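You operate a simulated robot arm through the tools that you are given. There is no shell and no other tool.

You run a simulated robot arm. Do the job below in one go: nothing can be reset, and whatever is moved stays where it is left.

Task
Tidy up at the bar top. At the end: the muddler is on the bar mat; the blue ramekin is on the green pantry board; the rocks glass is on the bar mat; the green peas tin stands where the blue ramekin stood; the runner brush stands where the green peas tin stood; whatever was shut is shut again. Leave all else as you found it, and nothing knocked over. Set down upright: muddler, rocks glass.
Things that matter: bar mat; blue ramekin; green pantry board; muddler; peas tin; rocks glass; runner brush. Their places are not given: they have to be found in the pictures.

Only the result counts: the job must be done as asked and must still hold three seconds after the hand-in. Knocking over, shifting, dropping, spilling or breaking anything else fails it.

Robot
A 7-joint arm with a two-finger gripper, fixed in place. Base frame: the origin is on the floor under the middle of its stand, x ahead of it, y to its left, z up; the work surface is at about z = 95. Lengths are in cm, angles in degrees, forces in N, time in s.
With the tool pointing down near the work surface it reaches from about 32 to 72 cm from the base axis. Its first joint turns from -66.0 to 66.0 degrees. Payload 2.45 kg.
The TCP is the grasp point between the finger pads, 2.6 cm short of the fingertips. In the tool frame z runs along the fingers and y along their closing line. The gripper opens to 9.6 cm; its body begins 6.9 cm behind the TCP.
Orientation is that of the tool frame in the base frame, as a unit quaternion [x, y, z, w]. With the fingers straight down and closing along the base's y, the tool's x points along the base's -x, its y along +y and its z along -z.

Tools
- The arm moves only by the tool jog_arm. Its argument "deltas" is a list of rows, each a list of 7 numbers: the shift along the base's x, y, z in cm, then the turn, a rotation vector about the base's x, y, z in degrees, then the closure in counts, from 0 (fully open) to 255 (shut). In form: [[dx, dy, dz, rx, ry, rz, grip], ...]. A call has 1 to 20 rows; each row shifts and turns the commanded pose from where the row before left it. Rows are played at 5 a second. More than 5 cm and 8.6 degrees between two rows, or a gripper value outside its range, and nothing of the call is played. Where a pose cannot be reached the arm comes as near as it can. A force on the tool above 40 N (or 10 N above the force at the start of the call, whichever is more), or a blocked arm, ends the call early, and 0.2 s more pass. Each finger travels about 5 cm/s and halts on what it meets, pressing with about 37 N; the grip force reading is that of the motor and also rises with nothing between the fingers. The clock runs only during rows and for 0.2 s after the last one: add rows that do not move to give the fingers time. The reply holds the time, the measured pose of the TCP, the force on the tool along the base axes, the opening and the grip force, in the units named above and with some noise, with the torque about the TCP (base axes, N m) and any sound that the robot's microphone picked up.
- Cameras (640 x 400 px; columns grow to the right, rows downward): "scene" is fixed at [17.87, -40.49, 141.52]; the picture's right is [0.64, -0.77, 0.00], its down [-0.49, -0.41, -0.77] and it looks along [0.59, 0.49, -0.64] (base axes); focal length 214 px, centre (320, 200). "wrist" rides on the gripper at [8.2, 0.3, -9.8] in the tool frame; the picture's right is [-0.04, 1.00, 0.00], its down [-0.73, -0.03, -0.68] and it looks along [-0.68, -0.03, 0.73] (tool axes); focal length 256 px, centre (320, 200).
- camera(camera): a new picture of that camera. The clock stands still meanwhile.
- measure_at(camera, pixels): for up to 12 pixels [column, row] of the newest picture of that camera ("zoom" is the newest enlarged one), the place [x, y, z] in the base frame of the surface seen there, good to about 0.3 cm. The clock stands still meanwhile.
- zoom(camera, box): a new picture of the part [left, top, right, bottom] of that camera's present view, enlarged. The clock stands still meanwhile.
- hand_in(): hands the job in; it is judged then, once.

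Unless the task says otherwise, let go and move clear before handing in.

The tools are called after "Call:" as name(argument=value, ...) on one line, values as JSON. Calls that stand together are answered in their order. jog_arm: Moves the arm, as the interface text tells. Its arguments: {"type":"object","properties":{"deltas":{"type":"array","items":{"type":"array","items":{"type":"number"}}}},"required":["deltas"]} The other tools are called the same way: camera (camera) takes a picture; measure_at (camera, pixels) gives the place of the surface under pixels of a picture; zoom (camera, box) takes an enlarged picture of a part of a camera's view; hand_in () hands the job in.

At the start:

```text
time_s: 0.0
position: [41.07, -24.72, 126.21]
tcp_rot: [0.0, 1.0, 0.001, 0.0]
wrist_force: [-0.7, 0.1, 0.0]
wrist_torque: [0.0, -0.01, -0.03]
gripper_width: 9.58
gripper_force: 0.1
```

scene: 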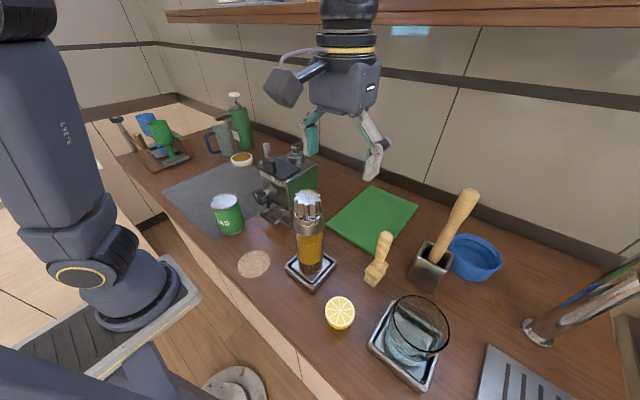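
wrist: 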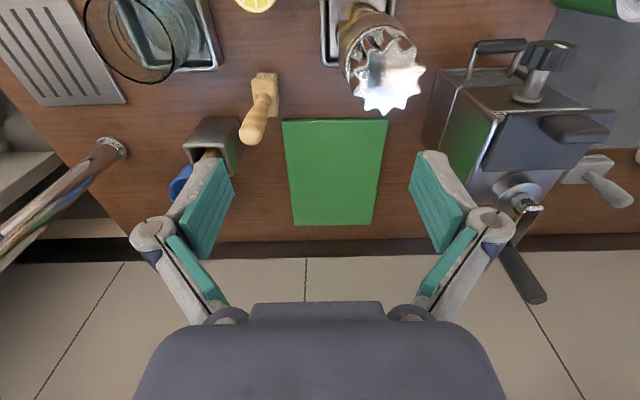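

The scene picture shows a cluttered bar top: green peas tin near (227,213), muddler-like tool in a square holder near (445,240), blue ramekin near (475,257), small brush near (378,258), glass on a tray near (410,335). I'll zoom in on parts to identify each thing before moving.

Call:
zoom(camera="scene", box=[340, 160, 640, 400])

Call:
zoom(camera="scene", box=[150, 100, 390, 340])

Call:
zoom(camera="wrist", box=[0, 0, 420, 260])

```text
1.67 times, centred on (490, 280) of scene
```

zoom: 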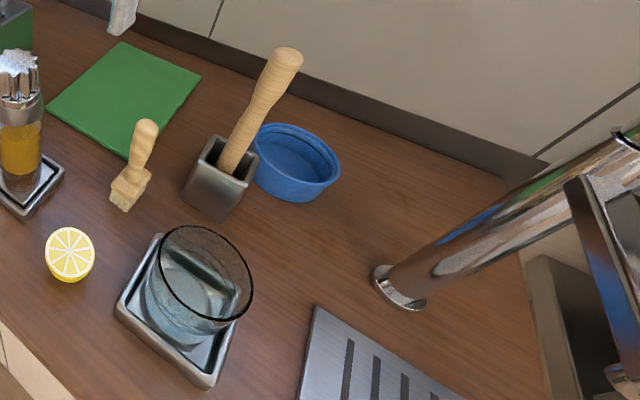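

```text
1.67 times, centred on (270, 220) of scene
```

zoom: 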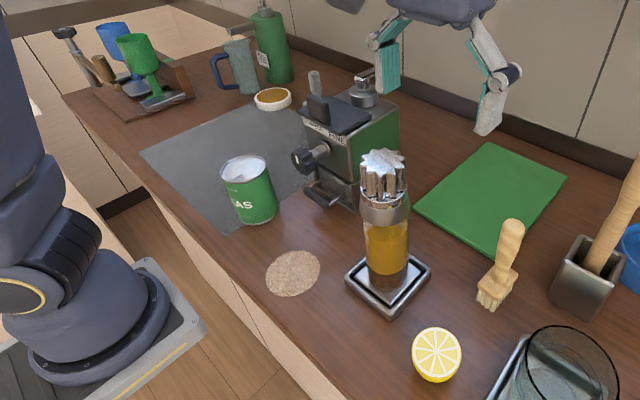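

```text
1.52 times, centred on (210, 130) of wrist
```

zoom: 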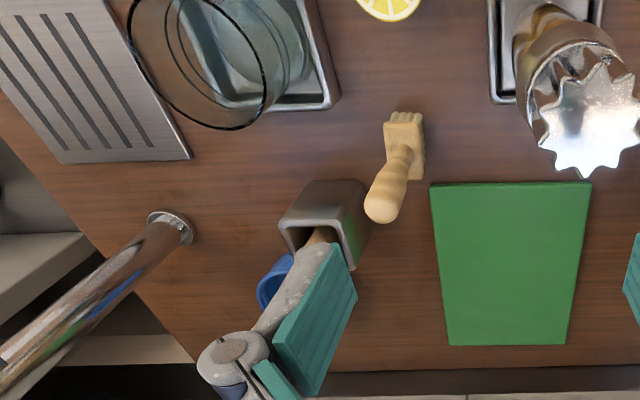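

I need closer views of the ambiguous things: the star-topped amber object at (310,240), the stick in the square holder at (445,240), and the grey sheet at (210,190).

Call:
zoom(camera="scene", box=[260, 180, 360, 300])

Call:
zoom(camera="scene", box=[350, 180, 510, 300])

Call:
zoom(camera="scene", box=[100, 80, 260, 200])

Call:
zoom(camera="scene", box=[350, 280, 510, 400])

Call:
zoom(camera="scene", box=[480, 240, 640, 400])

Call:
zoom(camera="wrist", box=[400, 0, 640, 200])

```text
3.33 times, centred on (310, 240) of scene
```

zoom: 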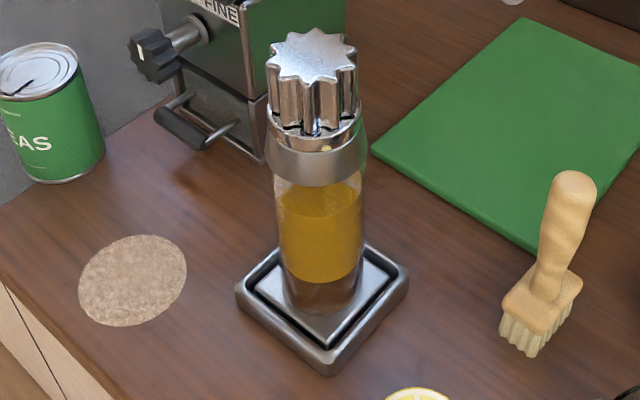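

```text
3.33 times, centred on (430, 240) of scene
```

zoom: 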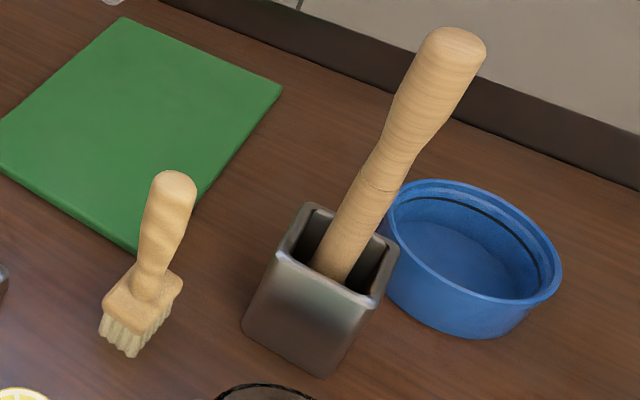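

```text
3.33 times, centred on (180, 140) of scene
```

zoom: 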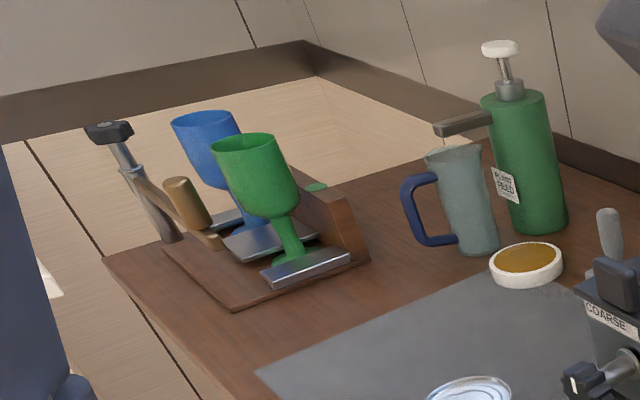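

```text
3.33 times, centred on (430, 340) of scene
```

zoom: 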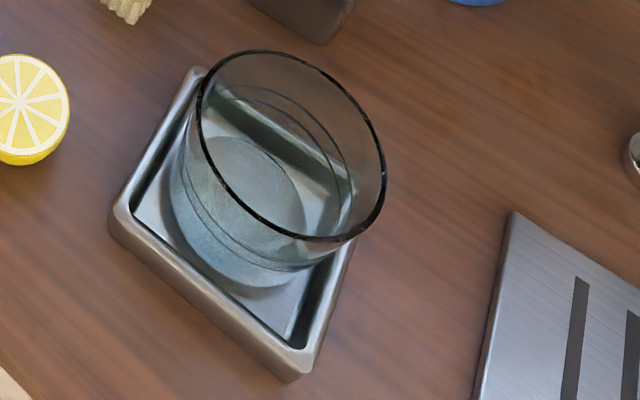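

```text
2.50 times, centred on (560, 320) of scene
```

zoom: 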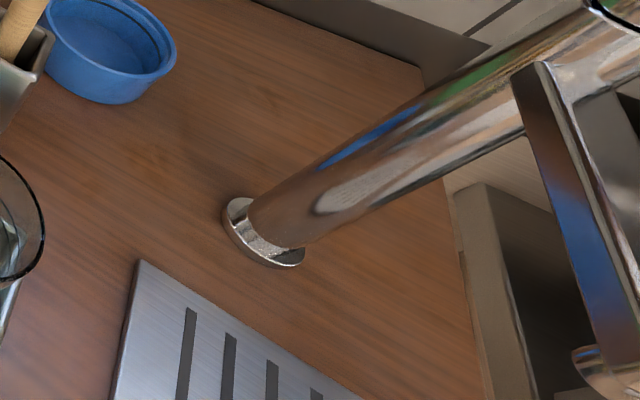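

```text
2.00 times, centred on (520, 100) of wrist
```

zoom: 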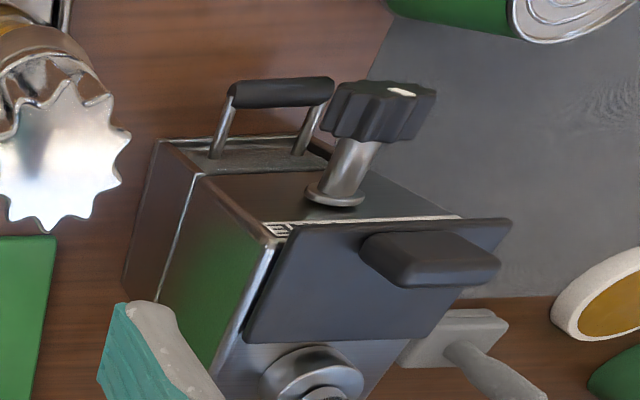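

The wooden stick in the square metal cup at (445,240) is most likely the muddler; the pale brush at (378,258) the brush, but a grey handled thing behind the grinder (wrist pixel (600,175)) also needs checking. I'll measure key points now.

Call:
measure_at(camera="scene", pixels=[[228, 203], [228, 232], [197, 190], [170, 190], [225, 235], [385, 237], [375, 280], [470, 195], [432, 262], [475, 265], [472, 240], [445, 245]])

Call:
measure_at(camera="scene", pixels=[[371, 187], [417, 205], [330, 220], [378, 255], [375, 215], [410, 340], [418, 298], [375, 340], [435, 385], [340, 313], [254, 264], [310, 195]])

Call:
measure_at(camera="wrist", pixels=[[595, 165], [612, 190], [540, 60], [560, 130], [520, 150], [340, 175], [265, 90], [252, 125], [550, 40], [630, 60], [530, 280], [620, 100]])

```text
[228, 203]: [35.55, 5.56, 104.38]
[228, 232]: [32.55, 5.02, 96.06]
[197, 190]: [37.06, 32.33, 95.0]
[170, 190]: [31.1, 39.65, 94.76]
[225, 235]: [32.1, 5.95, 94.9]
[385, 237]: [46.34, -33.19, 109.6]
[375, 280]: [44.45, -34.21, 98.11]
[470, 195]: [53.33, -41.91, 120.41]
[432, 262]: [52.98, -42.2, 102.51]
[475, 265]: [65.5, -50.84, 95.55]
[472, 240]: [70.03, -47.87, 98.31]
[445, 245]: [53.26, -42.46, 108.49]
```

```text
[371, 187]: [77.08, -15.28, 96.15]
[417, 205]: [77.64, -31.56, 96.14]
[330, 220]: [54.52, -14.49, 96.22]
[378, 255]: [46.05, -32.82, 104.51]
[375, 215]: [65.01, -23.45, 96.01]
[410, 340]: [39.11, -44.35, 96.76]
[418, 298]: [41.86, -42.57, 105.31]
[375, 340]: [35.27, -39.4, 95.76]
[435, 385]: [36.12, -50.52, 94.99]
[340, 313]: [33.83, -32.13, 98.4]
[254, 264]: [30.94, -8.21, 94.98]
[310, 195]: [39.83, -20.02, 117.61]
```

```text
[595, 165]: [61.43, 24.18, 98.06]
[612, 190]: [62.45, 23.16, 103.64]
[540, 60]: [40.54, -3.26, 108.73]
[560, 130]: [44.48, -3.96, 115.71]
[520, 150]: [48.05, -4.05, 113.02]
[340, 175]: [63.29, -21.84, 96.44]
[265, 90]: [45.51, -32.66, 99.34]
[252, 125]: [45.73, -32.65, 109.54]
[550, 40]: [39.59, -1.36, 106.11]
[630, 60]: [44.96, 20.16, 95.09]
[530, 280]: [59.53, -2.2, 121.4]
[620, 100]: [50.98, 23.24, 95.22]
```

The grey thing sits near (62, 24), behind the grinder. I'll measure the shelf edge, then lift and swing left at height to look at it.

Call:
measure_at(camera="scene", pixels=[[200, 17], [450, 18], [600, 10], [500, 100], [290, 80], [297, 150], [268, 150], [240, 158], [221, 140], [240, 100], [160, 135], [145, 125]])

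Call:
jog_arm(deltas=[[0, 0, 3, 0, 0, 0, 0], [0, 5, 0, 0, 0, 0, 0], [0, 5, 0, 0, 0, 0, 0], [0, 5, 0, 0, 0, 0, 0], [0, 5, 0, 0, 0, 0, 0], [0, 5, 0, 0, 0, 0, 0], [0, 5, 0, 0, 0, 0, 0], [0, 5, 0, 0, 0, 0, 0], [0, 0, 0, 0, 0, 0, 0]])

Call:
camera(camera="wrist")

Call:
camera(camera="scene")

```text
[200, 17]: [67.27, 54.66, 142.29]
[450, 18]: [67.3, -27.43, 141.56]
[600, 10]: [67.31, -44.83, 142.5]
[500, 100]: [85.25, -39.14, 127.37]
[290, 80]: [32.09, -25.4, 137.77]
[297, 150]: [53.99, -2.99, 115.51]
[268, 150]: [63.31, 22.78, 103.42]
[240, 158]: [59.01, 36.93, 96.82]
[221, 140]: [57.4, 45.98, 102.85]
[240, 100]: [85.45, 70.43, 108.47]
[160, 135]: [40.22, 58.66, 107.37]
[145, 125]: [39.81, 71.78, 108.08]
```

```text
time_s: 2.0
position: [40.88, 10.35, 129.29]
tcp_rot: [0.001, 1.0, -0.001, 0.001]
wrist_force: [0.2, 0.1, -0.4]
wrist_torque: [-0.02, -0.01, 0.01]
gripper_width: 9.59
gripper_force: 0.0
```

```text
taken
```

wrist: 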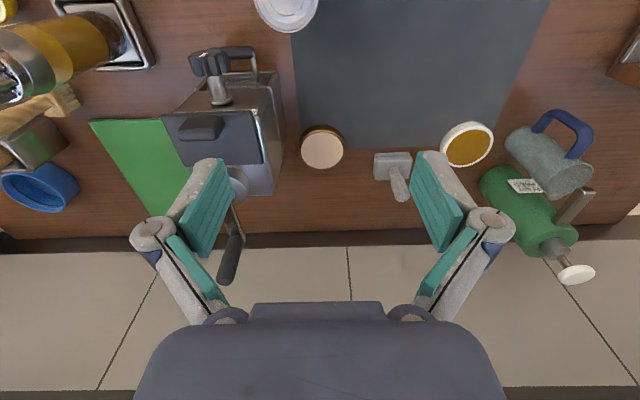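

```text
taken
```

scene: 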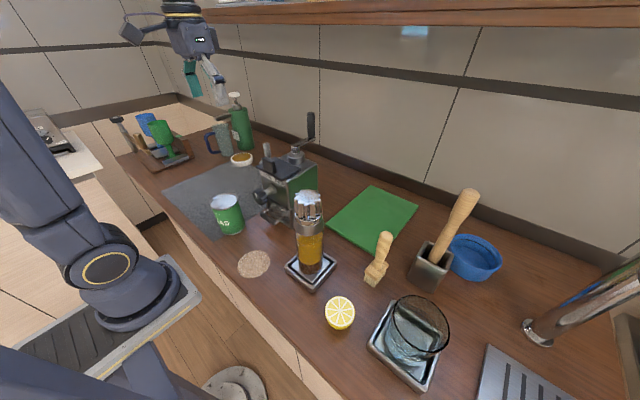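

There is also a cork-like disc at wrist (322,147) behind the grinder and the grey block with handle at (395,175). I'll zoom in on them.

Call:
zoom(camera="wrist", box=[270, 100, 460, 220])

Call:
zoom(camera="wrist", box=[0, 0, 300, 260])

Call:
measure_at(camera="wrist", pixels=[[322, 150], [392, 160], [400, 190], [300, 100], [470, 145], [300, 30], [540, 20], [295, 140], [500, 120], [290, 8], [270, 15], [420, 80]])

```text
3.33 times, centred on (365, 160) of wrist
```

zoom: 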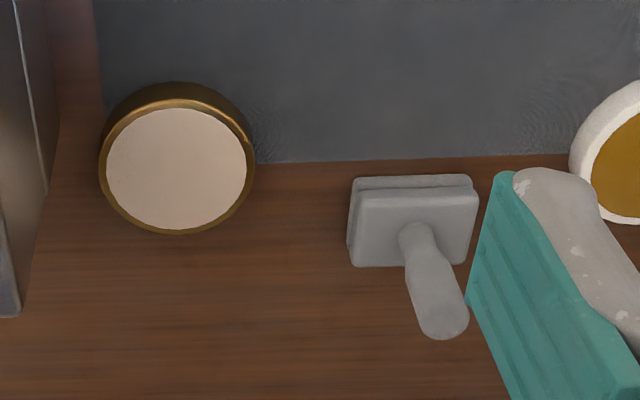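

```text
1.54 times, centred on (150, 130) of wrist
```

zoom: 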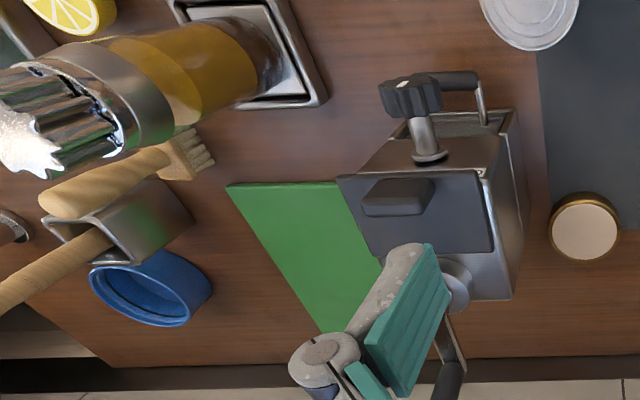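

```text
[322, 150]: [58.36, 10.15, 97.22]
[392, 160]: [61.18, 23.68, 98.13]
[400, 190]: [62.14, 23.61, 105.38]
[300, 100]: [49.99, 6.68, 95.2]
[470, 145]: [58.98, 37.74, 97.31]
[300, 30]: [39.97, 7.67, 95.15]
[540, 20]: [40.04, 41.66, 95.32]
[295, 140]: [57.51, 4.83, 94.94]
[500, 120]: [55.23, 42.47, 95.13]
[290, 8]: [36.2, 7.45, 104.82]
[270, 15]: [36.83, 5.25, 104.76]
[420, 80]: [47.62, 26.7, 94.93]
```

The grey block at wrist (392,165) looks like a plain pad/scrubber without bristles, whereas the pale thing at scene (378,258) has clear bristles. I'll zoom closer on both and measure the tin and mat edges.

Call:
zoom(camera="wrist", box=[365, 140, 425, 210])

Call:
zoom(camera="scene", box=[350, 220, 410, 295])

Call:
zoom(camera="scene", box=[180, 170, 280, 250])

Call:
zoom(camera="scene", box=[440, 215, 520, 295])

```text
5.71 times, centred on (395, 175) of wrist
```

zoom: 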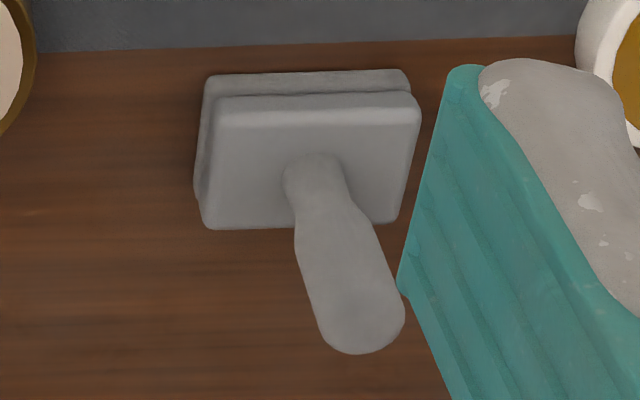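

```text
5.33 times, centred on (380, 258) of scene
```

zoom: 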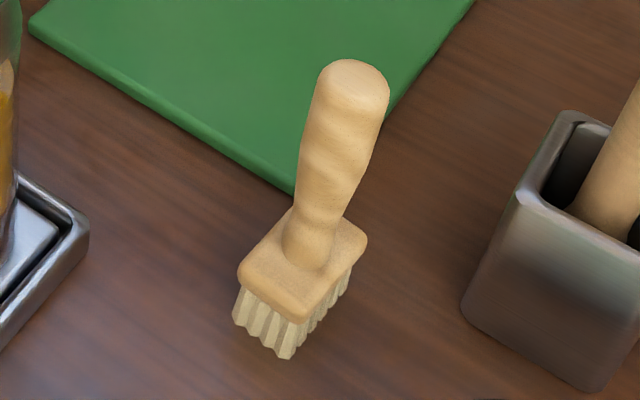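

```text
5.00 times, centred on (230, 210) of scene
```

zoom: 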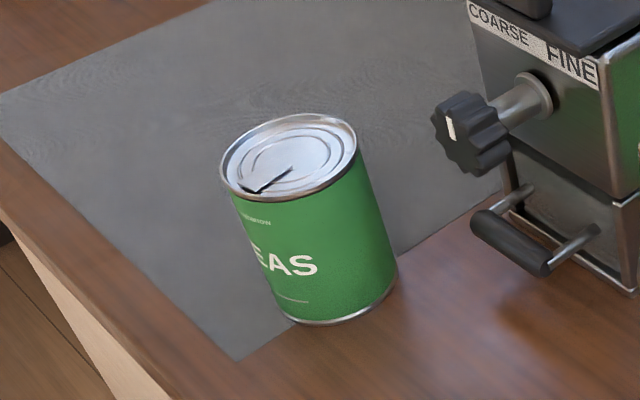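

```text
5.00 times, centred on (480, 255) of scene
```

zoom: 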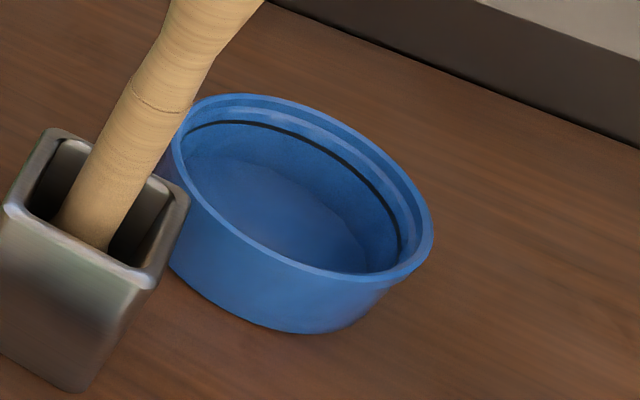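

The pale bristled brush is clear, and the peas tin sits at the mat's near-right corner. I'll move further left to check the rack at scene (150,140) for other candidates.

Call:
jog_arm(deltas=[[0, 5, 1, 0, 0, 0, 0], [0, 5, 1, 0, 0, 0, 0], [-1, 5, 1, 0, 0, 0, 0], [-2, 5, 0, 0, 0, 0, 0], [-2, 5, 0, 0, 0, 0, 0], [-2, 5, 0, 0, 0, 0, 0], [0, 0, 0, 0, 0, 0, 0]])

Call:
camera(camera="wrist")

```text
refused: row 1 steps farther than a row can; nothing moved
```

```text
taken
```

wrist: 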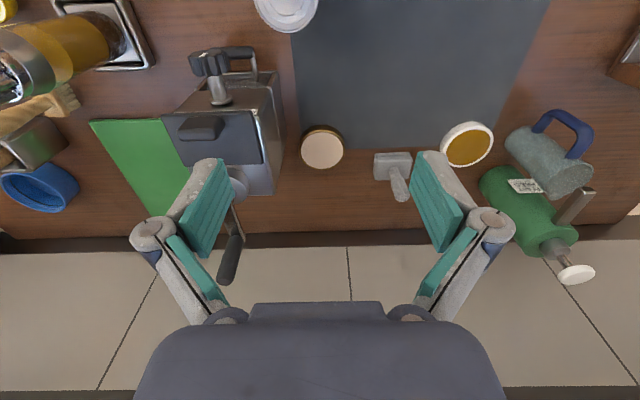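

The rows were just over 5 cm, so nothing moved. I'll redo them with shorter steps.

Call:
jog_arm(deltas=[[0, 4.5, 1, 0, 0, 0, 0], [0, 4.5, 1, 0, 0, 0, 0], [-1, 4.5, 1, 0, 0, 0, 0], [-2, 4.5, 0, 0, 0, 0, 0], [-2, 4.5, 0, 0, 0, 0, 0], [-2, 4.5, 0, 0, 0, 0, 0], [0, 0, 0, 0, 0, 0, 0]])

Call:
camera(camera="wrist")

```text
time_s: 3.6
position: [34.02, 37.27, 132.21]
tcp_rot: [0.0, 1.0, -0.001, 0.0]
wrist_force: [0.0, -0.9, 0.6]
wrist_torque: [-0.02, 0.0, -0.03]
gripper_width: 9.62
gripper_force: 0.1
```

```text
taken
```

wrist: 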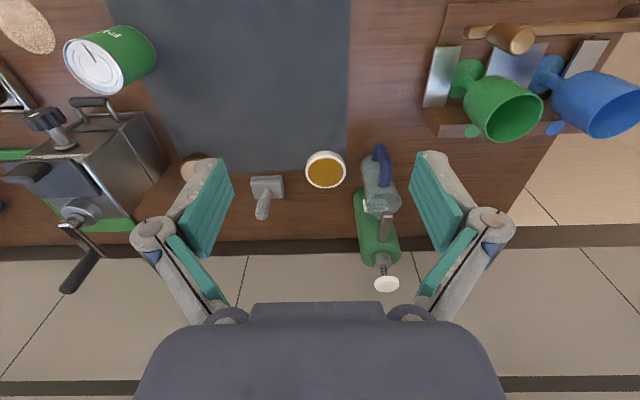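

The rack only holds goblets and a wooden rod, so the muddler is the stick in the square cup. Now I'll measure the mat edges and the tin from this view.

Call:
measure_at(camera="wrist", pixels=[[120, 40], [108, 3], [175, 165], [340, 150], [349, 5], [225, 100], [95, 65], [66, 55], [97, 93], [122, 70], [150, 50], [130, 85]])

Call:
measure_at(camera="scene", pixels=[[212, 208], [226, 194], [242, 201], [230, 209], [224, 236], [239, 228], [227, 220], [241, 215], [163, 188], [226, 240], [250, 222], [224, 154]])

Call:
zoom(camera="wrist", box=[0, 0, 200, 130])

```text
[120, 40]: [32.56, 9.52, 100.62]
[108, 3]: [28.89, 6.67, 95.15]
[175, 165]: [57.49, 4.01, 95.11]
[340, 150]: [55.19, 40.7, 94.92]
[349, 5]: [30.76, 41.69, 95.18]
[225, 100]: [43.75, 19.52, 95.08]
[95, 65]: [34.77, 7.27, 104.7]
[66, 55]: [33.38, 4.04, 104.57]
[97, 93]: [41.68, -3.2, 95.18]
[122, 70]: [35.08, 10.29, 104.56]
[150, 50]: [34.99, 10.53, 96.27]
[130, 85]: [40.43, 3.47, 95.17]
```

```text
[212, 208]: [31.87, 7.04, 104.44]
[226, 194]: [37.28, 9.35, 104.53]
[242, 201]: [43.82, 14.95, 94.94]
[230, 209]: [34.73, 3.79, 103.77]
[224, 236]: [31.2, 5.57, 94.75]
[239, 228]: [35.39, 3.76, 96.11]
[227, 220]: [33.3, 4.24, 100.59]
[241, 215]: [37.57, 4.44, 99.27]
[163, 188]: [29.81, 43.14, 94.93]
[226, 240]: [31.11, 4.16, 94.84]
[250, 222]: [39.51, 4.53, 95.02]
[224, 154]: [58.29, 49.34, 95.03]
```

```text
3.08 times, centred on (100, 65) of wrist
```

zoom: 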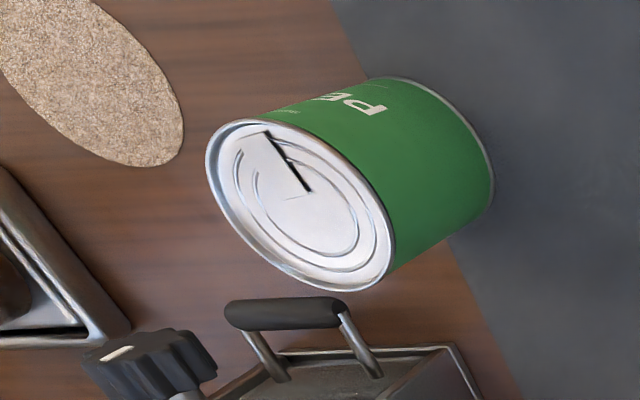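

The tin stands at about (35.2, 7.2), 7 cm wide, top z≈104.6; the mat spans roughly x 30–57, y 6–44. Next I'll swing back right at height to view the cup, ramekin and glass from the wrist camera.

Call:
jog_arm(deltas=[[0, -4.9, 0, 0, 0, 0, 0], [0, -4.9, 0, 0, 0, 0, 0], [0, -4.9, 0, 0, 0, 0, 0], [0, -4.9, 0, 0, 0, 0, 0], [0, -4.9, 0, 0, 0, 0, 0], [0, -4.9, 0, 0, 0, 0, 0], [0, -4.9, 0, 0, 0, 0, 0], [0, -4.9, 0, 0, 0, 0, 0], [0, -4.9, 0, 0, 0, 0, 0], [0, -4.9, 0, 0, 0, 0, 0], [0, -4.9, 0, 0, 0, 0, 0], [0, -4.9, 0, 0, 0, 0, 0], [0, -4.9, 0, 0, 0, 0, 0], [0, -4.9, 0, 0, 0, 0, 0], [0, -4.9, 0, 0, 0, 0, 0], [0, -4.9, 0, 0, 0, 0, 0], [0, 0, 0, 0, 0, 0, 0]])

Call:
camera(camera="wrist")

Call:
camera(camera="scene")

```text
time_s: 7.2
position: [33.5, -40.6, 131.5]
tcp_rot: [0.0, 1.0, -0.001, 0.0]
wrist_force: [0.2, -1.3, -0.1]
wrist_torque: [0.0, 0.02, -0.03]
gripper_width: 9.6
gripper_force: 0.1
out of reach, approached as far as the arm can: row 16
```

```text
taken
```

wrist: 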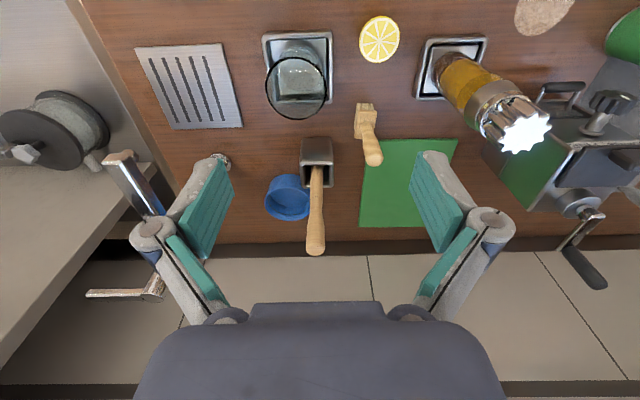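

```text
taken
```

scene: 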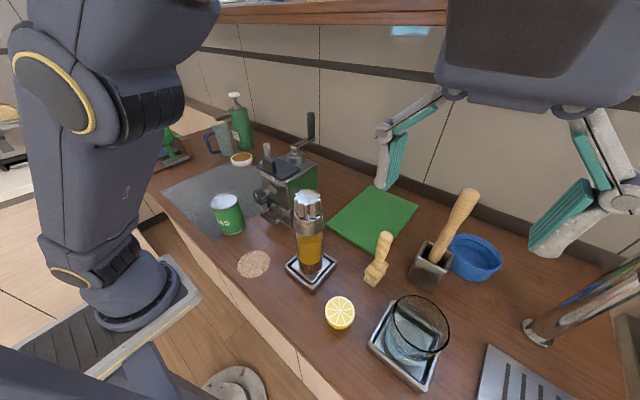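

The wrist view now shows muddler (315,210), its cup (317,165), ramekin (287,198) and glass (297,85) clearly. I'll measure them in detail.

Call:
measure_at(camera="wrist", pixels=[[315, 248], [316, 230], [316, 210], [317, 195], [317, 180], [303, 185], [332, 185], [305, 142], [330, 142], [317, 170], [303, 160], [317, 160]])

Call:
measure_at(camera="wrist", pixels=[[287, 200], [287, 217], [267, 200], [287, 177], [280, 178], [300, 215], [270, 210], [297, 118], [297, 60], [267, 88], [325, 88], [297, 90]])

Call:
zoom(camera="wrist", box=[240, 20, 400, 140])

Call:
zoom(camera="wrist", box=[220, 130, 400, 265])

```text
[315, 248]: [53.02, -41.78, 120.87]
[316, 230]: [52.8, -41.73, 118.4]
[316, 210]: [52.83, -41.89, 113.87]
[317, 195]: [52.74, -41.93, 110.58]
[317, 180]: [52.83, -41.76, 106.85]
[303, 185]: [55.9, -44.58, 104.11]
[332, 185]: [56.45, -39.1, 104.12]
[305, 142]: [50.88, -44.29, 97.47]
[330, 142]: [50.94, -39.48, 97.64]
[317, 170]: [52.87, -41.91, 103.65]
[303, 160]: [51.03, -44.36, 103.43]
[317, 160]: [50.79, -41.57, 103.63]
```

```text
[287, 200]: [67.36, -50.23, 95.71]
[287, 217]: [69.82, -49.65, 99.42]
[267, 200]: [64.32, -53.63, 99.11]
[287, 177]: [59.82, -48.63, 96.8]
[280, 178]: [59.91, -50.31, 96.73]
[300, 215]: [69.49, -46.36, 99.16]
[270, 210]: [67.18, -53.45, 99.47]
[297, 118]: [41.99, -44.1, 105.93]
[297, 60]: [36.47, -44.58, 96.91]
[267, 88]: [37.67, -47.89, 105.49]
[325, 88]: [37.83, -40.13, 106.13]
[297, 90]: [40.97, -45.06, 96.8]
```

```text
3.33 times, centred on (320, 80) of wrist
```

zoom: 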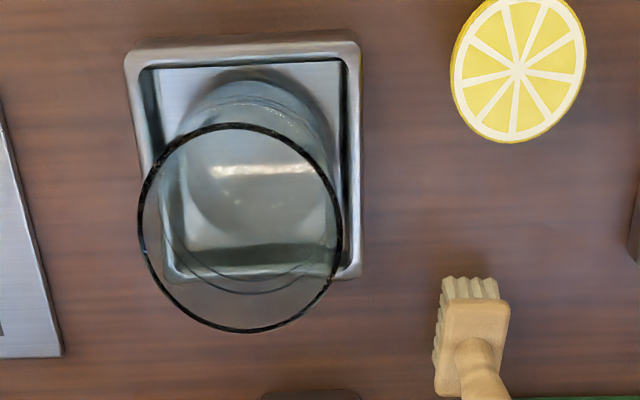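

```text
2.96 times, centred on (310, 198) of wrist
```

zoom: 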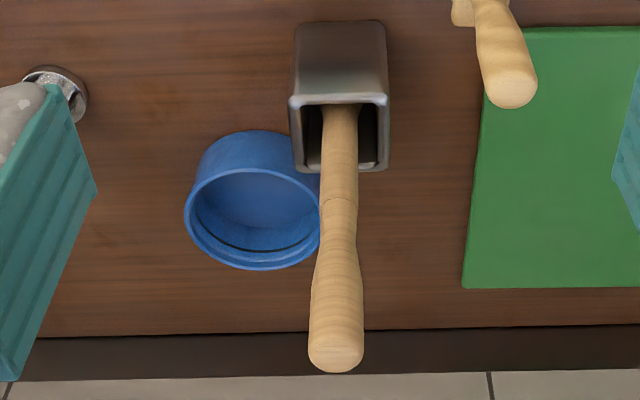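

The muddler stands vertical at about (53.8, −41.8) up to z≈121, in a cup spanning x 51–56.4, y −44.5…−39 with top z≈104; the glass rim centre is about (38.1, −44.1), 8 cm wide, z≈106. I'll turn the tool about −40° to align radially and test the height reach.

Call:
jog_arm(deltas=[[0, 0, 0, 0, 0, -8, 0], [0, 0, 0, 0, 0, -8, 0], [0, 0, 0, 0, 0, -8, 0], [0, 0, 0, 0, 0, -8, 0], [0, 0, 0, 0, 0, -8, 0], [0, 0, 4, 0, 0, 0, 0], [0, 0, 4, 0, 0, 0, 0], [0, 0, 4, 0, 0, 0, 0], [0, 0, 0, 0, 0, 0, 0]])

```text
time_s: 9.2
position: [31.65, -36.81, 134.54]
tcp_rot: [0.342, 0.94, -0.001, 0.001]
wrist_force: [-0.4, -0.3, 0.1]
wrist_torque: [0.03, -0.01, 0.02]
gripper_width: 9.6
gripper_force: 0.0
out of reach, approached as far as the arm can: row 6, 7, 8
```

The arm's height limit showed up (about z≈133 at this radius), so far-out lifts will need a tilted tool. I'll back into reach and test turning the tool by about 180° so the camera sits on the outer side.

Call:
jog_arm(deltas=[[0, 0, -4, 0, 0, 0, 0], [0, 0, -4, 0, 0, 0, 0], [0, 0, 0, 0, 0, 0, 0]])

```text
time_s: 10.0
position: [31.63, -36.69, 126.25]
tcp_rot: [0.342, 0.94, 0.0, 0.0]
wrist_force: [0.2, -0.8, 0.5]
wrist_torque: [0.02, 0.01, 0.01]
gripper_width: 9.6
gripper_force: 0.0
```

The commanded pose restarts from the real one (now 126.25). Next I'll rotate the tool in the negative direction and watch for a limit.

Call:
jog_arm(deltas=[[0, 0, 0, 0, 0, -8, 0], [0, 0, 0, 0, 0, -8, 0], [0, 0, 0, 0, 0, -8, 0], [0, 0, 0, 0, 0, -8, 0], [0, 0, 0, 0, 0, -8, 0], [0, 0, 0, 0, 0, -8, 0], [0, 0, 0, 0, 0, -8, 0], [0, 0, 0, 0, 0, -8, 0], [0, 0, 0, 0, 0, -8, 0], [0, 0, 0, 0, 0, -8, 0], [0, 0, 0, 0, 0, -8, 0], [0, 0, 0, 0, 0, -8, 0], [0, 0, 0, 0, 0, -8, 0], [0, 0, 0, 0, 0, -8, 0], [0, 0, 0, 0, 0, -8, 0], [0, 0, 0, 0, 0, -8, 0], [0, 0, 0, 0, 0, -8, 0], [0, 0, 0, 0, 0, -8, 0], [0, 0, 0, 0, 0, -8, 0], [0, 0, 0, 0, 0, 0, 0]])

```text
time_s: 14.2
position: [31.6, -36.83, 126.33]
tcp_rot: [0.994, -0.106, 0.0, -0.001]
wrist_force: [0.3, 0.8, 0.3]
wrist_torque: [-0.01, 0.0, 0.03]
gripper_width: 9.59
gripper_force: 0.2
```

The tool turned freely to −192° with no limit. I'll continue to about −229° so the camera points straight outward at this azimuth.

Call:
jog_arm(deltas=[[0, 0, 0, 0, 0, -8, 0], [0, 0, 0, 0, 0, -8, 0], [0, 0, 0, 0, 0, -8, 0], [0, 0, 0, 0, 0, -8, 0], [0, 0, 0, 0, 0, -5, 0], [0, 0, 0, 0, 0, 0, 0]])

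Call:
camera(camera="scene")

Call:
camera(camera="wrist")

```text
time_s: 15.6
position: [31.62, -36.85, 126.43]
tcp_rot: [0.91, -0.415, 0.0, 0.0]
wrist_force: [0.2, 0.3, 0.5]
wrist_torque: [0.02, 0.02, 0.01]
gripper_width: 9.59
gripper_force: 0.2
```

```text
taken
```

scene: 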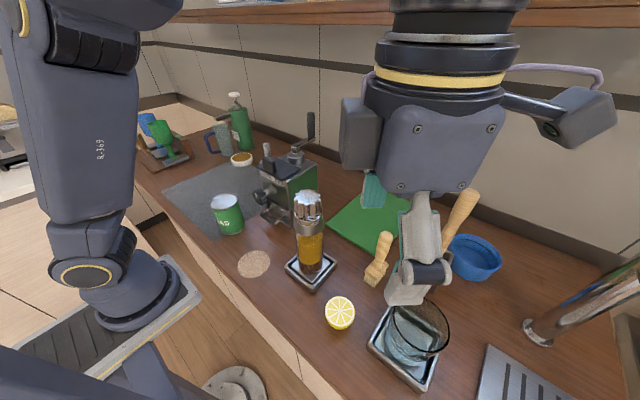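

```text
taken
```

wrist: 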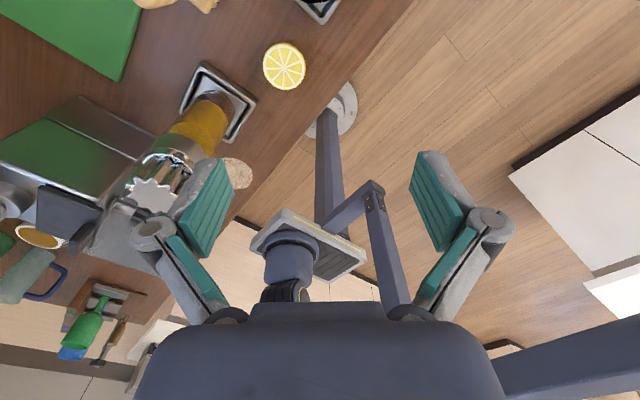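

The flip works; the camera now hangs on the outer side. I'll yaw to the muddler's azimuth, tilt the tool 35° outward and move to a stand-off point above and behind the muddler.

Call:
jog_arm(deltas=[[0, 0, 0, 0, 0, 5.6, 0], [0, 0, 0, 0, 0, 5.6, 0], [0, 0, 0, -4.29, -5.53, 0, 0], [0, 0, 0, -4.29, -5.53, 0, 0], [0, 0, 0, -4.29, -5.53, 0, 0], [0, 0, 0, -4.29, -5.53, 0, 0], [0, 0, 0, -4.29, -5.53, 0, 0], [4.2, -0.2, 0, 0, 0, 0, 0], [4.2, -0.2, 0, 0, 0, 0, 0], [4.2, -0.2, 0, 0, 0, 0, 0], [4.2, -0.3, -1, 0, 0, 0, 0], [0, 0, 0, 0, 0, 0, 0]])

Call:
camera(camera="scene")

Call:
camera(camera="wrist")

```text
time_s: 18.2
position: [48.48, -37.84, 125.42]
tcp_rot: [0.902, -0.308, 0.285, 0.096]
wrist_force: [-0.1, 0.7, 0.0]
wrist_torque: [-0.01, -0.02, 0.02]
gripper_width: 9.59
gripper_force: 0.0
```

```text
taken
```

scene: 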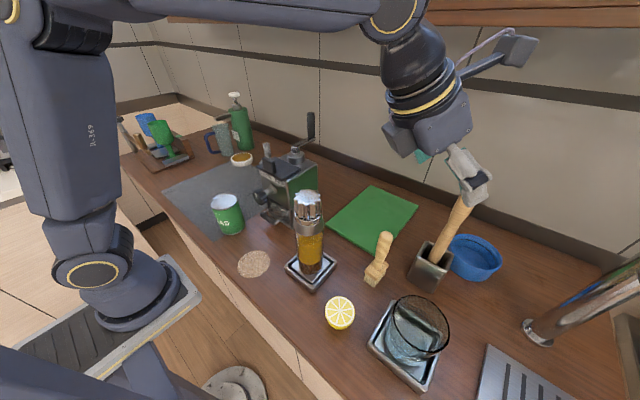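

```text
taken
```

wrist: 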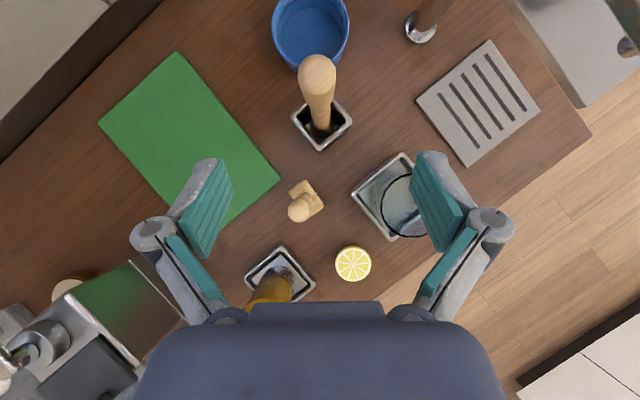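

The wrist view from above is excellent: muddler top at (317,72), cup (321,125), ramekin (311,30), glass (405,205), brush (303,202). I'll measure them precisely from here.

Call:
measure_at(camera="wrist", pixels=[[317, 70], [302, 72], [334, 75], [317, 58], [320, 112], [272, 28], [349, 30], [311, 50], [311, 30], [298, 68], [285, 60], [340, 58]])

Call:
measure_at(camera="wrist", pixels=[[405, 175], [381, 205], [405, 236], [384, 186], [298, 212], [300, 185], [320, 205], [405, 210], [418, 30], [400, 155], [352, 265], [292, 118]])

Call:
zoom(camera="wrist", box=[250, 0, 420, 250])

```text
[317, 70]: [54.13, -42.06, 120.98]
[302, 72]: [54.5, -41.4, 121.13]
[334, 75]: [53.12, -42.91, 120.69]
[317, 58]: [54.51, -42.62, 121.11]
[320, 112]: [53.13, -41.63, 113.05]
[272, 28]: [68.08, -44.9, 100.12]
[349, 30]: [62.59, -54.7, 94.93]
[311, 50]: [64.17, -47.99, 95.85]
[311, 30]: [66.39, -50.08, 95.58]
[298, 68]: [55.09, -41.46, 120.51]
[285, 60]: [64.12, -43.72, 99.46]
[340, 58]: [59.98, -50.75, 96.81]
```

```text
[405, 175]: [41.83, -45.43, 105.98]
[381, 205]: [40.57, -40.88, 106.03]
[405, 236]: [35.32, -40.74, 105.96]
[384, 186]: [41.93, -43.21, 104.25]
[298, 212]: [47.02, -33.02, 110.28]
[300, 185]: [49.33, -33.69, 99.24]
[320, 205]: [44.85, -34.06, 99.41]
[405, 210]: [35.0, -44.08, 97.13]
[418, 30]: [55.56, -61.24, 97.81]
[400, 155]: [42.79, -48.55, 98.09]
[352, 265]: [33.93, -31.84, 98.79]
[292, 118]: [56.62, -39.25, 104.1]
```

```text
1.60 times, centred on (335, 125) of wrist
```

zoom: 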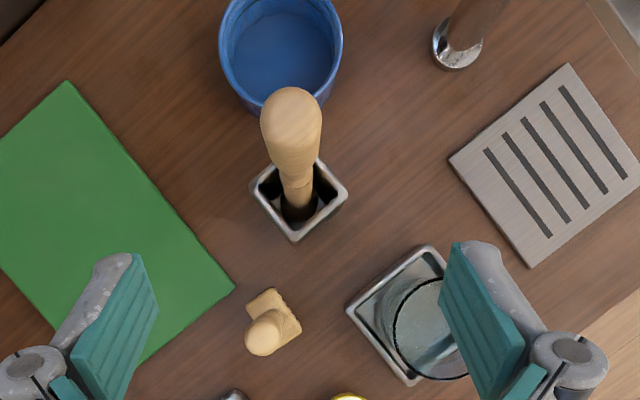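

The muddler axis is at about (54.0, −42.1), top z≈121. I'll move along the tool axis to grip height z≈115.5 with fingers open, then check.

Call:
jog_arm(deltas=[[1.38, -1.06, -2.48, 0, 0, 0, 0], [1.38, -1.06, -2.48, 0, 0, 0, 0], [1.38, -1.06, -2.48, 0, 0, 0, 0], [1.38, -1.08, -2.48, 0, 0, 0, 0], [0, 0, 0, 0, 0, 0, 0]])

Call:
camera(camera="wrist")

Call:
camera(camera="scene")

```text
time_s: 19.4
position: [53.89, -42.15, 115.48]
tcp_rot: [0.902, -0.31, 0.284, 0.098]
wrist_force: [-0.5, -0.5, 0.2]
wrist_torque: [0.01, -0.01, -0.02]
gripper_width: 9.6
gripper_force: 0.1
```

```text
taken
```

wrist: 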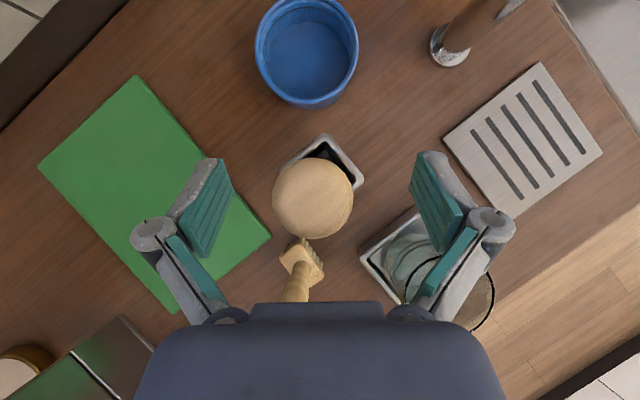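

```text
taken
```

scene: 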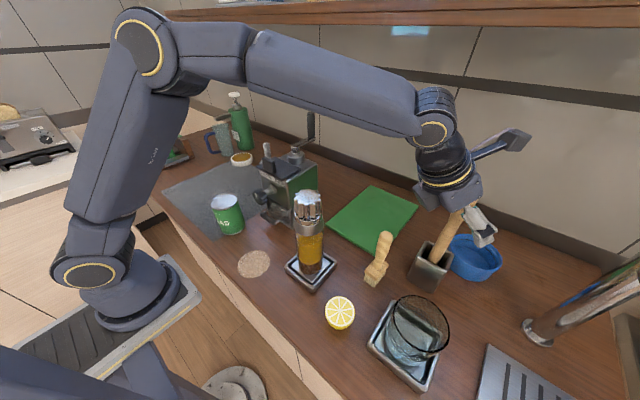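

The muddler's top (313,197) is centred between the pads. I'll measure the ramekin rim from here, then close the fingers on the muddler.

Call:
measure_at(camera="wrist", pixels=[[258, 50], [355, 52], [310, 104], [272, 90], [345, 90], [307, 50], [300, 8], [330, 10], [437, 50], [325, 150], [300, 262], [295, 245]])

Call:
jog_arm(deltas=[[0, 0, 0, 0, 0, 0, 255], [0, 0, 0, 0, 0, 0, 255], [0, 0, 0, 0, 0, 0, 255], [0, 0, 0, 0, 0, 0, 255], [0, 0, 0, 0, 0, 0, 255], [0, 0, 0, 0, 0, 0, 255], [0, 0, 0, 0, 0, 0, 255]])

```text
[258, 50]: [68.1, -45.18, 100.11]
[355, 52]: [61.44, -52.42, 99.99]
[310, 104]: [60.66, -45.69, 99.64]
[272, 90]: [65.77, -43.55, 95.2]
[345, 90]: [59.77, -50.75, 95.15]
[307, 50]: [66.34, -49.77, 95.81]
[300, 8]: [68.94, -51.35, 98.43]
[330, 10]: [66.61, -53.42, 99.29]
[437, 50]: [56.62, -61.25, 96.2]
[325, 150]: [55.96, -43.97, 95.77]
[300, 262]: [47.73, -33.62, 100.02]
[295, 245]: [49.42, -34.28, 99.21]
```

```text
time_s: 21.0
position: [53.91, -42.09, 115.66]
tcp_rot: [0.902, -0.309, 0.284, 0.097]
wrist_force: [0.5, -0.1, 0.0]
wrist_torque: [0.01, -0.02, 0.03]
gripper_width: 2.12
gripper_force: 36.1
```

The muddler is held (opening 2.12, 36 N). I'll lift it straight up 11 cm out of the cup.

Call:
jog_arm(deltas=[[0, 0, 1, 0, 0, 0, 255], [0, 0, 2, 0, 0, 0, 255], [0, 0, 2, 0, 0, 0, 255], [0, 0, 2, 0, 0, 0, 255], [0, 0, 2, 0, 0, 0, 255], [0, 0, 2, 0, 0, 0, 255], [0, 0, 0, 0, 0, 0, 255]])

Call:
camera(camera="scene")

Call:
camera(camera="wrist")

```text
time_s: 22.6
position: [54.07, -42.16, 126.49]
tcp_rot: [0.902, -0.309, 0.284, 0.098]
wrist_force: [-0.5, 0.3, -1.2]
wrist_torque: [-0.02, 0.0, 0.04]
gripper_width: 2.05
gripper_force: 37.0
```

```text
taken
```

scene: 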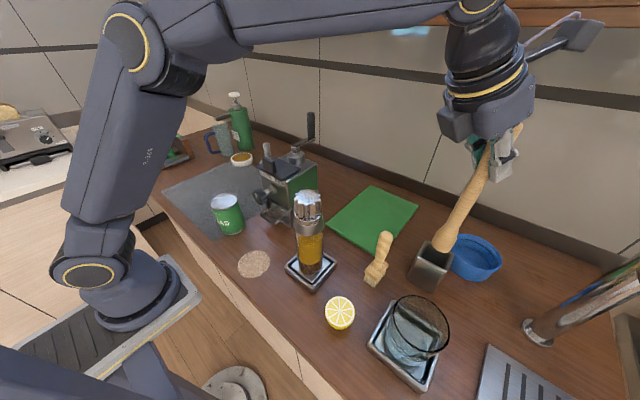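

```text
taken
```

wrist: 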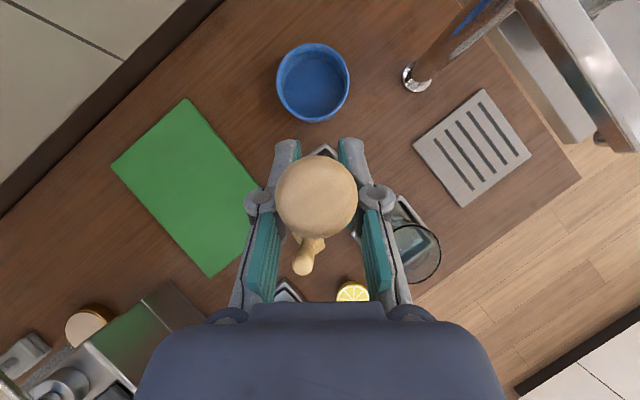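

The muddler rises with the gripper; I need to see whether its lower end clears the cup at scene (432,265).

Call:
zoom(camera="scene", box=[400, 130, 540, 300])

Call:
measure_at(camera="scene", pixels=[[437, 250], [440, 243], [450, 225], [470, 190], [430, 256], [418, 262]])

```text
2.35 times, centred on (470, 215) of scene
```

zoom: 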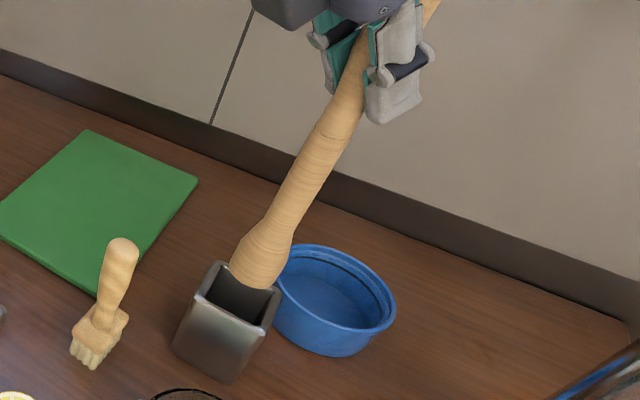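

```text
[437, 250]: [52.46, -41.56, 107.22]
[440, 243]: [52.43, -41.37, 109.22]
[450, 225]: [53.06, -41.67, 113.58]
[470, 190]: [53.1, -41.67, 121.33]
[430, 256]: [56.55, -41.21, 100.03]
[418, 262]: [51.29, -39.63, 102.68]
```

The muddler's flat lower end is just clear at z≈106.5, so it is about 19.7 cm below the TCP. Before carrying it over, I'll measure heights of the bottle, grinder and crank.

Call:
measure_at(camera="scene", pixels=[[310, 118], [311, 132], [297, 150], [267, 150], [285, 168], [307, 194], [300, 200], [312, 192], [295, 143], [304, 140], [238, 95], [220, 150]])

Call:
measure_at(camera="wrist", pixels=[[310, 45], [277, 85], [349, 85], [310, 120], [284, 110], [335, 112], [302, 265], [312, 240], [350, 290], [400, 260], [438, 255], [85, 325]])

```text
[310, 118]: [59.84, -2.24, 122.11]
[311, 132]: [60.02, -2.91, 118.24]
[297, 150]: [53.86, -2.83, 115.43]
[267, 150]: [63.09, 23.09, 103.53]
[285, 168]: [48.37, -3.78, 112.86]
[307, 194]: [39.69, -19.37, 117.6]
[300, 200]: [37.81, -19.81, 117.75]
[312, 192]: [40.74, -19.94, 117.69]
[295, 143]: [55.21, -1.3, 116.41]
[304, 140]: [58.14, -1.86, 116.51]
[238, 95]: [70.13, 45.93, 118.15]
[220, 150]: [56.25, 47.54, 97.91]
```

```text
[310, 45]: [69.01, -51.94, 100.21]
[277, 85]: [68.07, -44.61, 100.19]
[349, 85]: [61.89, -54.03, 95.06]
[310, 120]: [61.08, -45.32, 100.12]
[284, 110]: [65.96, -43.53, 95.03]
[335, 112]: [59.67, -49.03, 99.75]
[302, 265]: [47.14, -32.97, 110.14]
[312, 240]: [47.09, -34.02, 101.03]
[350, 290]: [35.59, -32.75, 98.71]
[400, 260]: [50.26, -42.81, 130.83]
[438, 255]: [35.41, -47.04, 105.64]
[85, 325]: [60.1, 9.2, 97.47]
```

Everything along the way tops out at z≈122.5 (crank) and 117.7 (bottle). I'll raise the muddler to TCP z≈141 and carry it along an arc, turning the tool with it.

Call:
jog_arm(deltas=[[0, 0, 3, 0, 0, 0, 255], [-4, 0.5, 2, 0, 0, 0, 255], [-4, 0.5, 2.5, 0, 0, 0, 255], [-4, 0.5, 3, 0, 0, 0, 255], [0.8, 4.5, 1.5, 0, 0, 0, 255], [0.9, 4.6, 1.5, 0, 0, 0, 255], [0.9, 4.6, 1, 0, 0, 4, 255], [0, 0, 0, 0, 0, 0, 255]])

Call:
camera(camera="scene")

```text
refused: row 4 steps farther than a row can; nothing moved
```

```text
taken
```

scene: 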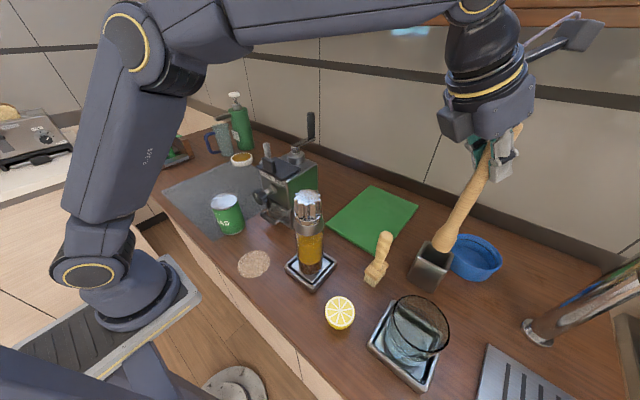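

Row 4 was a touch over 5 cm, so nothing moved. I'll resend with smaller steps.

Call:
jog_arm(deltas=[[0, 0, 3, 0, 0, 0, 255], [-3.5, 0.4, 2, 0, 0, 0, 255], [-3.5, 0.4, 2, 0, 0, 0, 255], [-3.5, 0.4, 2.5, 0, 0, 0, 255], [-1.5, 2.5, 2.5, 0, 0, 0, 255], [0.8, 4.2, 1.5, 0, 0, 0, 255], [0.9, 4.3, 1, 0, 0, 2, 255], [0.9, 4.3, 0, 0, 0, 2, 255], [0, 0, 0, 0, 0, 0, 255]])

Call:
camera(camera="scene")

```text
time_s: 24.6
position: [44.43, -26.16, 140.83]
tcp_rot: [0.912, -0.28, 0.287, 0.089]
wrist_force: [0.1, 0.4, -0.3]
wrist_torque: [0.01, -0.02, 0.0]
gripper_width: 2.05
gripper_force: 36.7
out of reach, approached as far as the arm can: row 8
```

```text
taken
```

scene: 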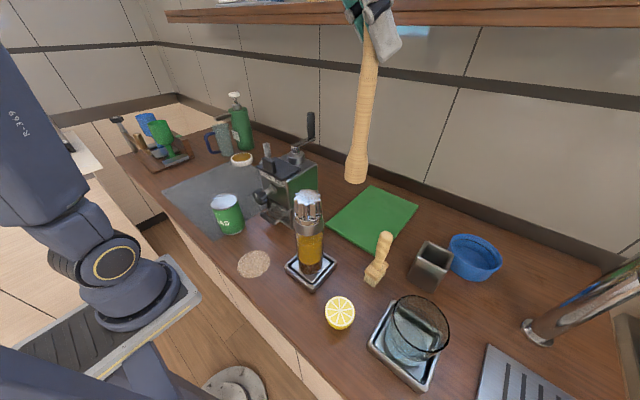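

The muddler hangs upright at scene (362,120); the height limit here is about 140.8. I'll continue the arc slightly lower toward the mat.

Call:
jog_arm(deltas=[[-0.3, 4.7, -0.8, 0, 0, 5, 255], [0.5, 4.8, 0, 0, 0, 5, 255], [0.8, 4.8, 0, 0, 0, 5.5, 255], [0.8, 4.8, 0, 0, 0, 5.5, 255], [0.5, 4.8, 0, 0, 0, 5.5, 255], [0.2, 4.8, 0, 0, 0, 5.5, 255], [0, 4.8, 0, 0, 0, 5.5, 255], [-0.3, 4.8, 0, 0, 0, 5.5, 255], [-0.3, 4.5, -2, 0, 0, 5.5, 255], [-0.3, 4.4, -2, 0, 0, 5.5, 255], [0, 4.4, -2, 0, 0, 5.5, 255], [0, 4.4, -2, 0, 0, 5.5, 255], [0, 4.4, -2, 0, 0, 5.5, 255], [0, 0, 0, 0, 0, 0, 255]])

Call:
camera(camera="scene")

Call:
camera(camera="wrist")

```text
time_s: 27.6
position: [53.92, 32.25, 131.48]
tcp_rot: [0.905, 0.301, 0.286, -0.096]
wrist_force: [-0.4, -0.5, -0.1]
wrist_torque: [0.01, -0.02, -0.01]
gripper_width: 2.06
gripper_force: 37.4
out of reach, approached as far as the arm can: row 8, 9, 10, 11, 12
```

```text
taken
```

scene: 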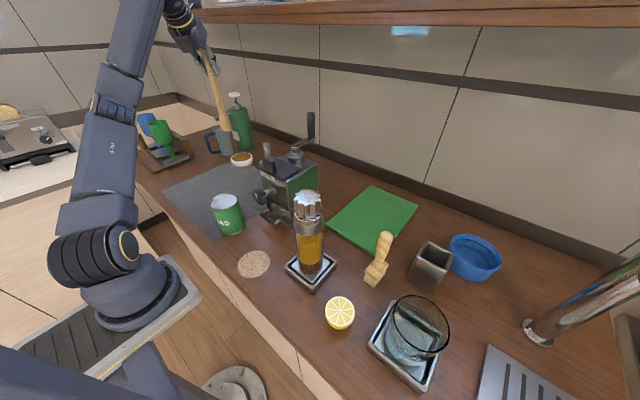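

```text
taken
```

wrist: 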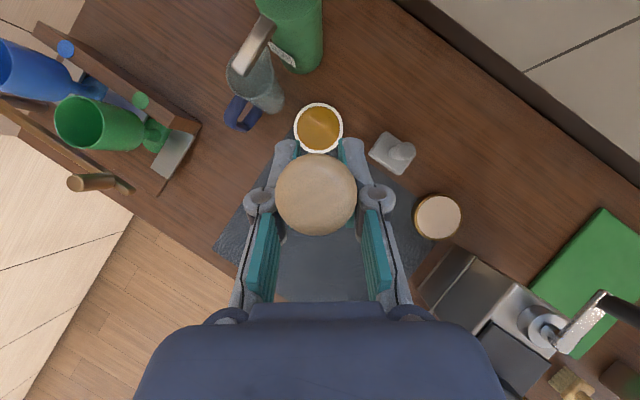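

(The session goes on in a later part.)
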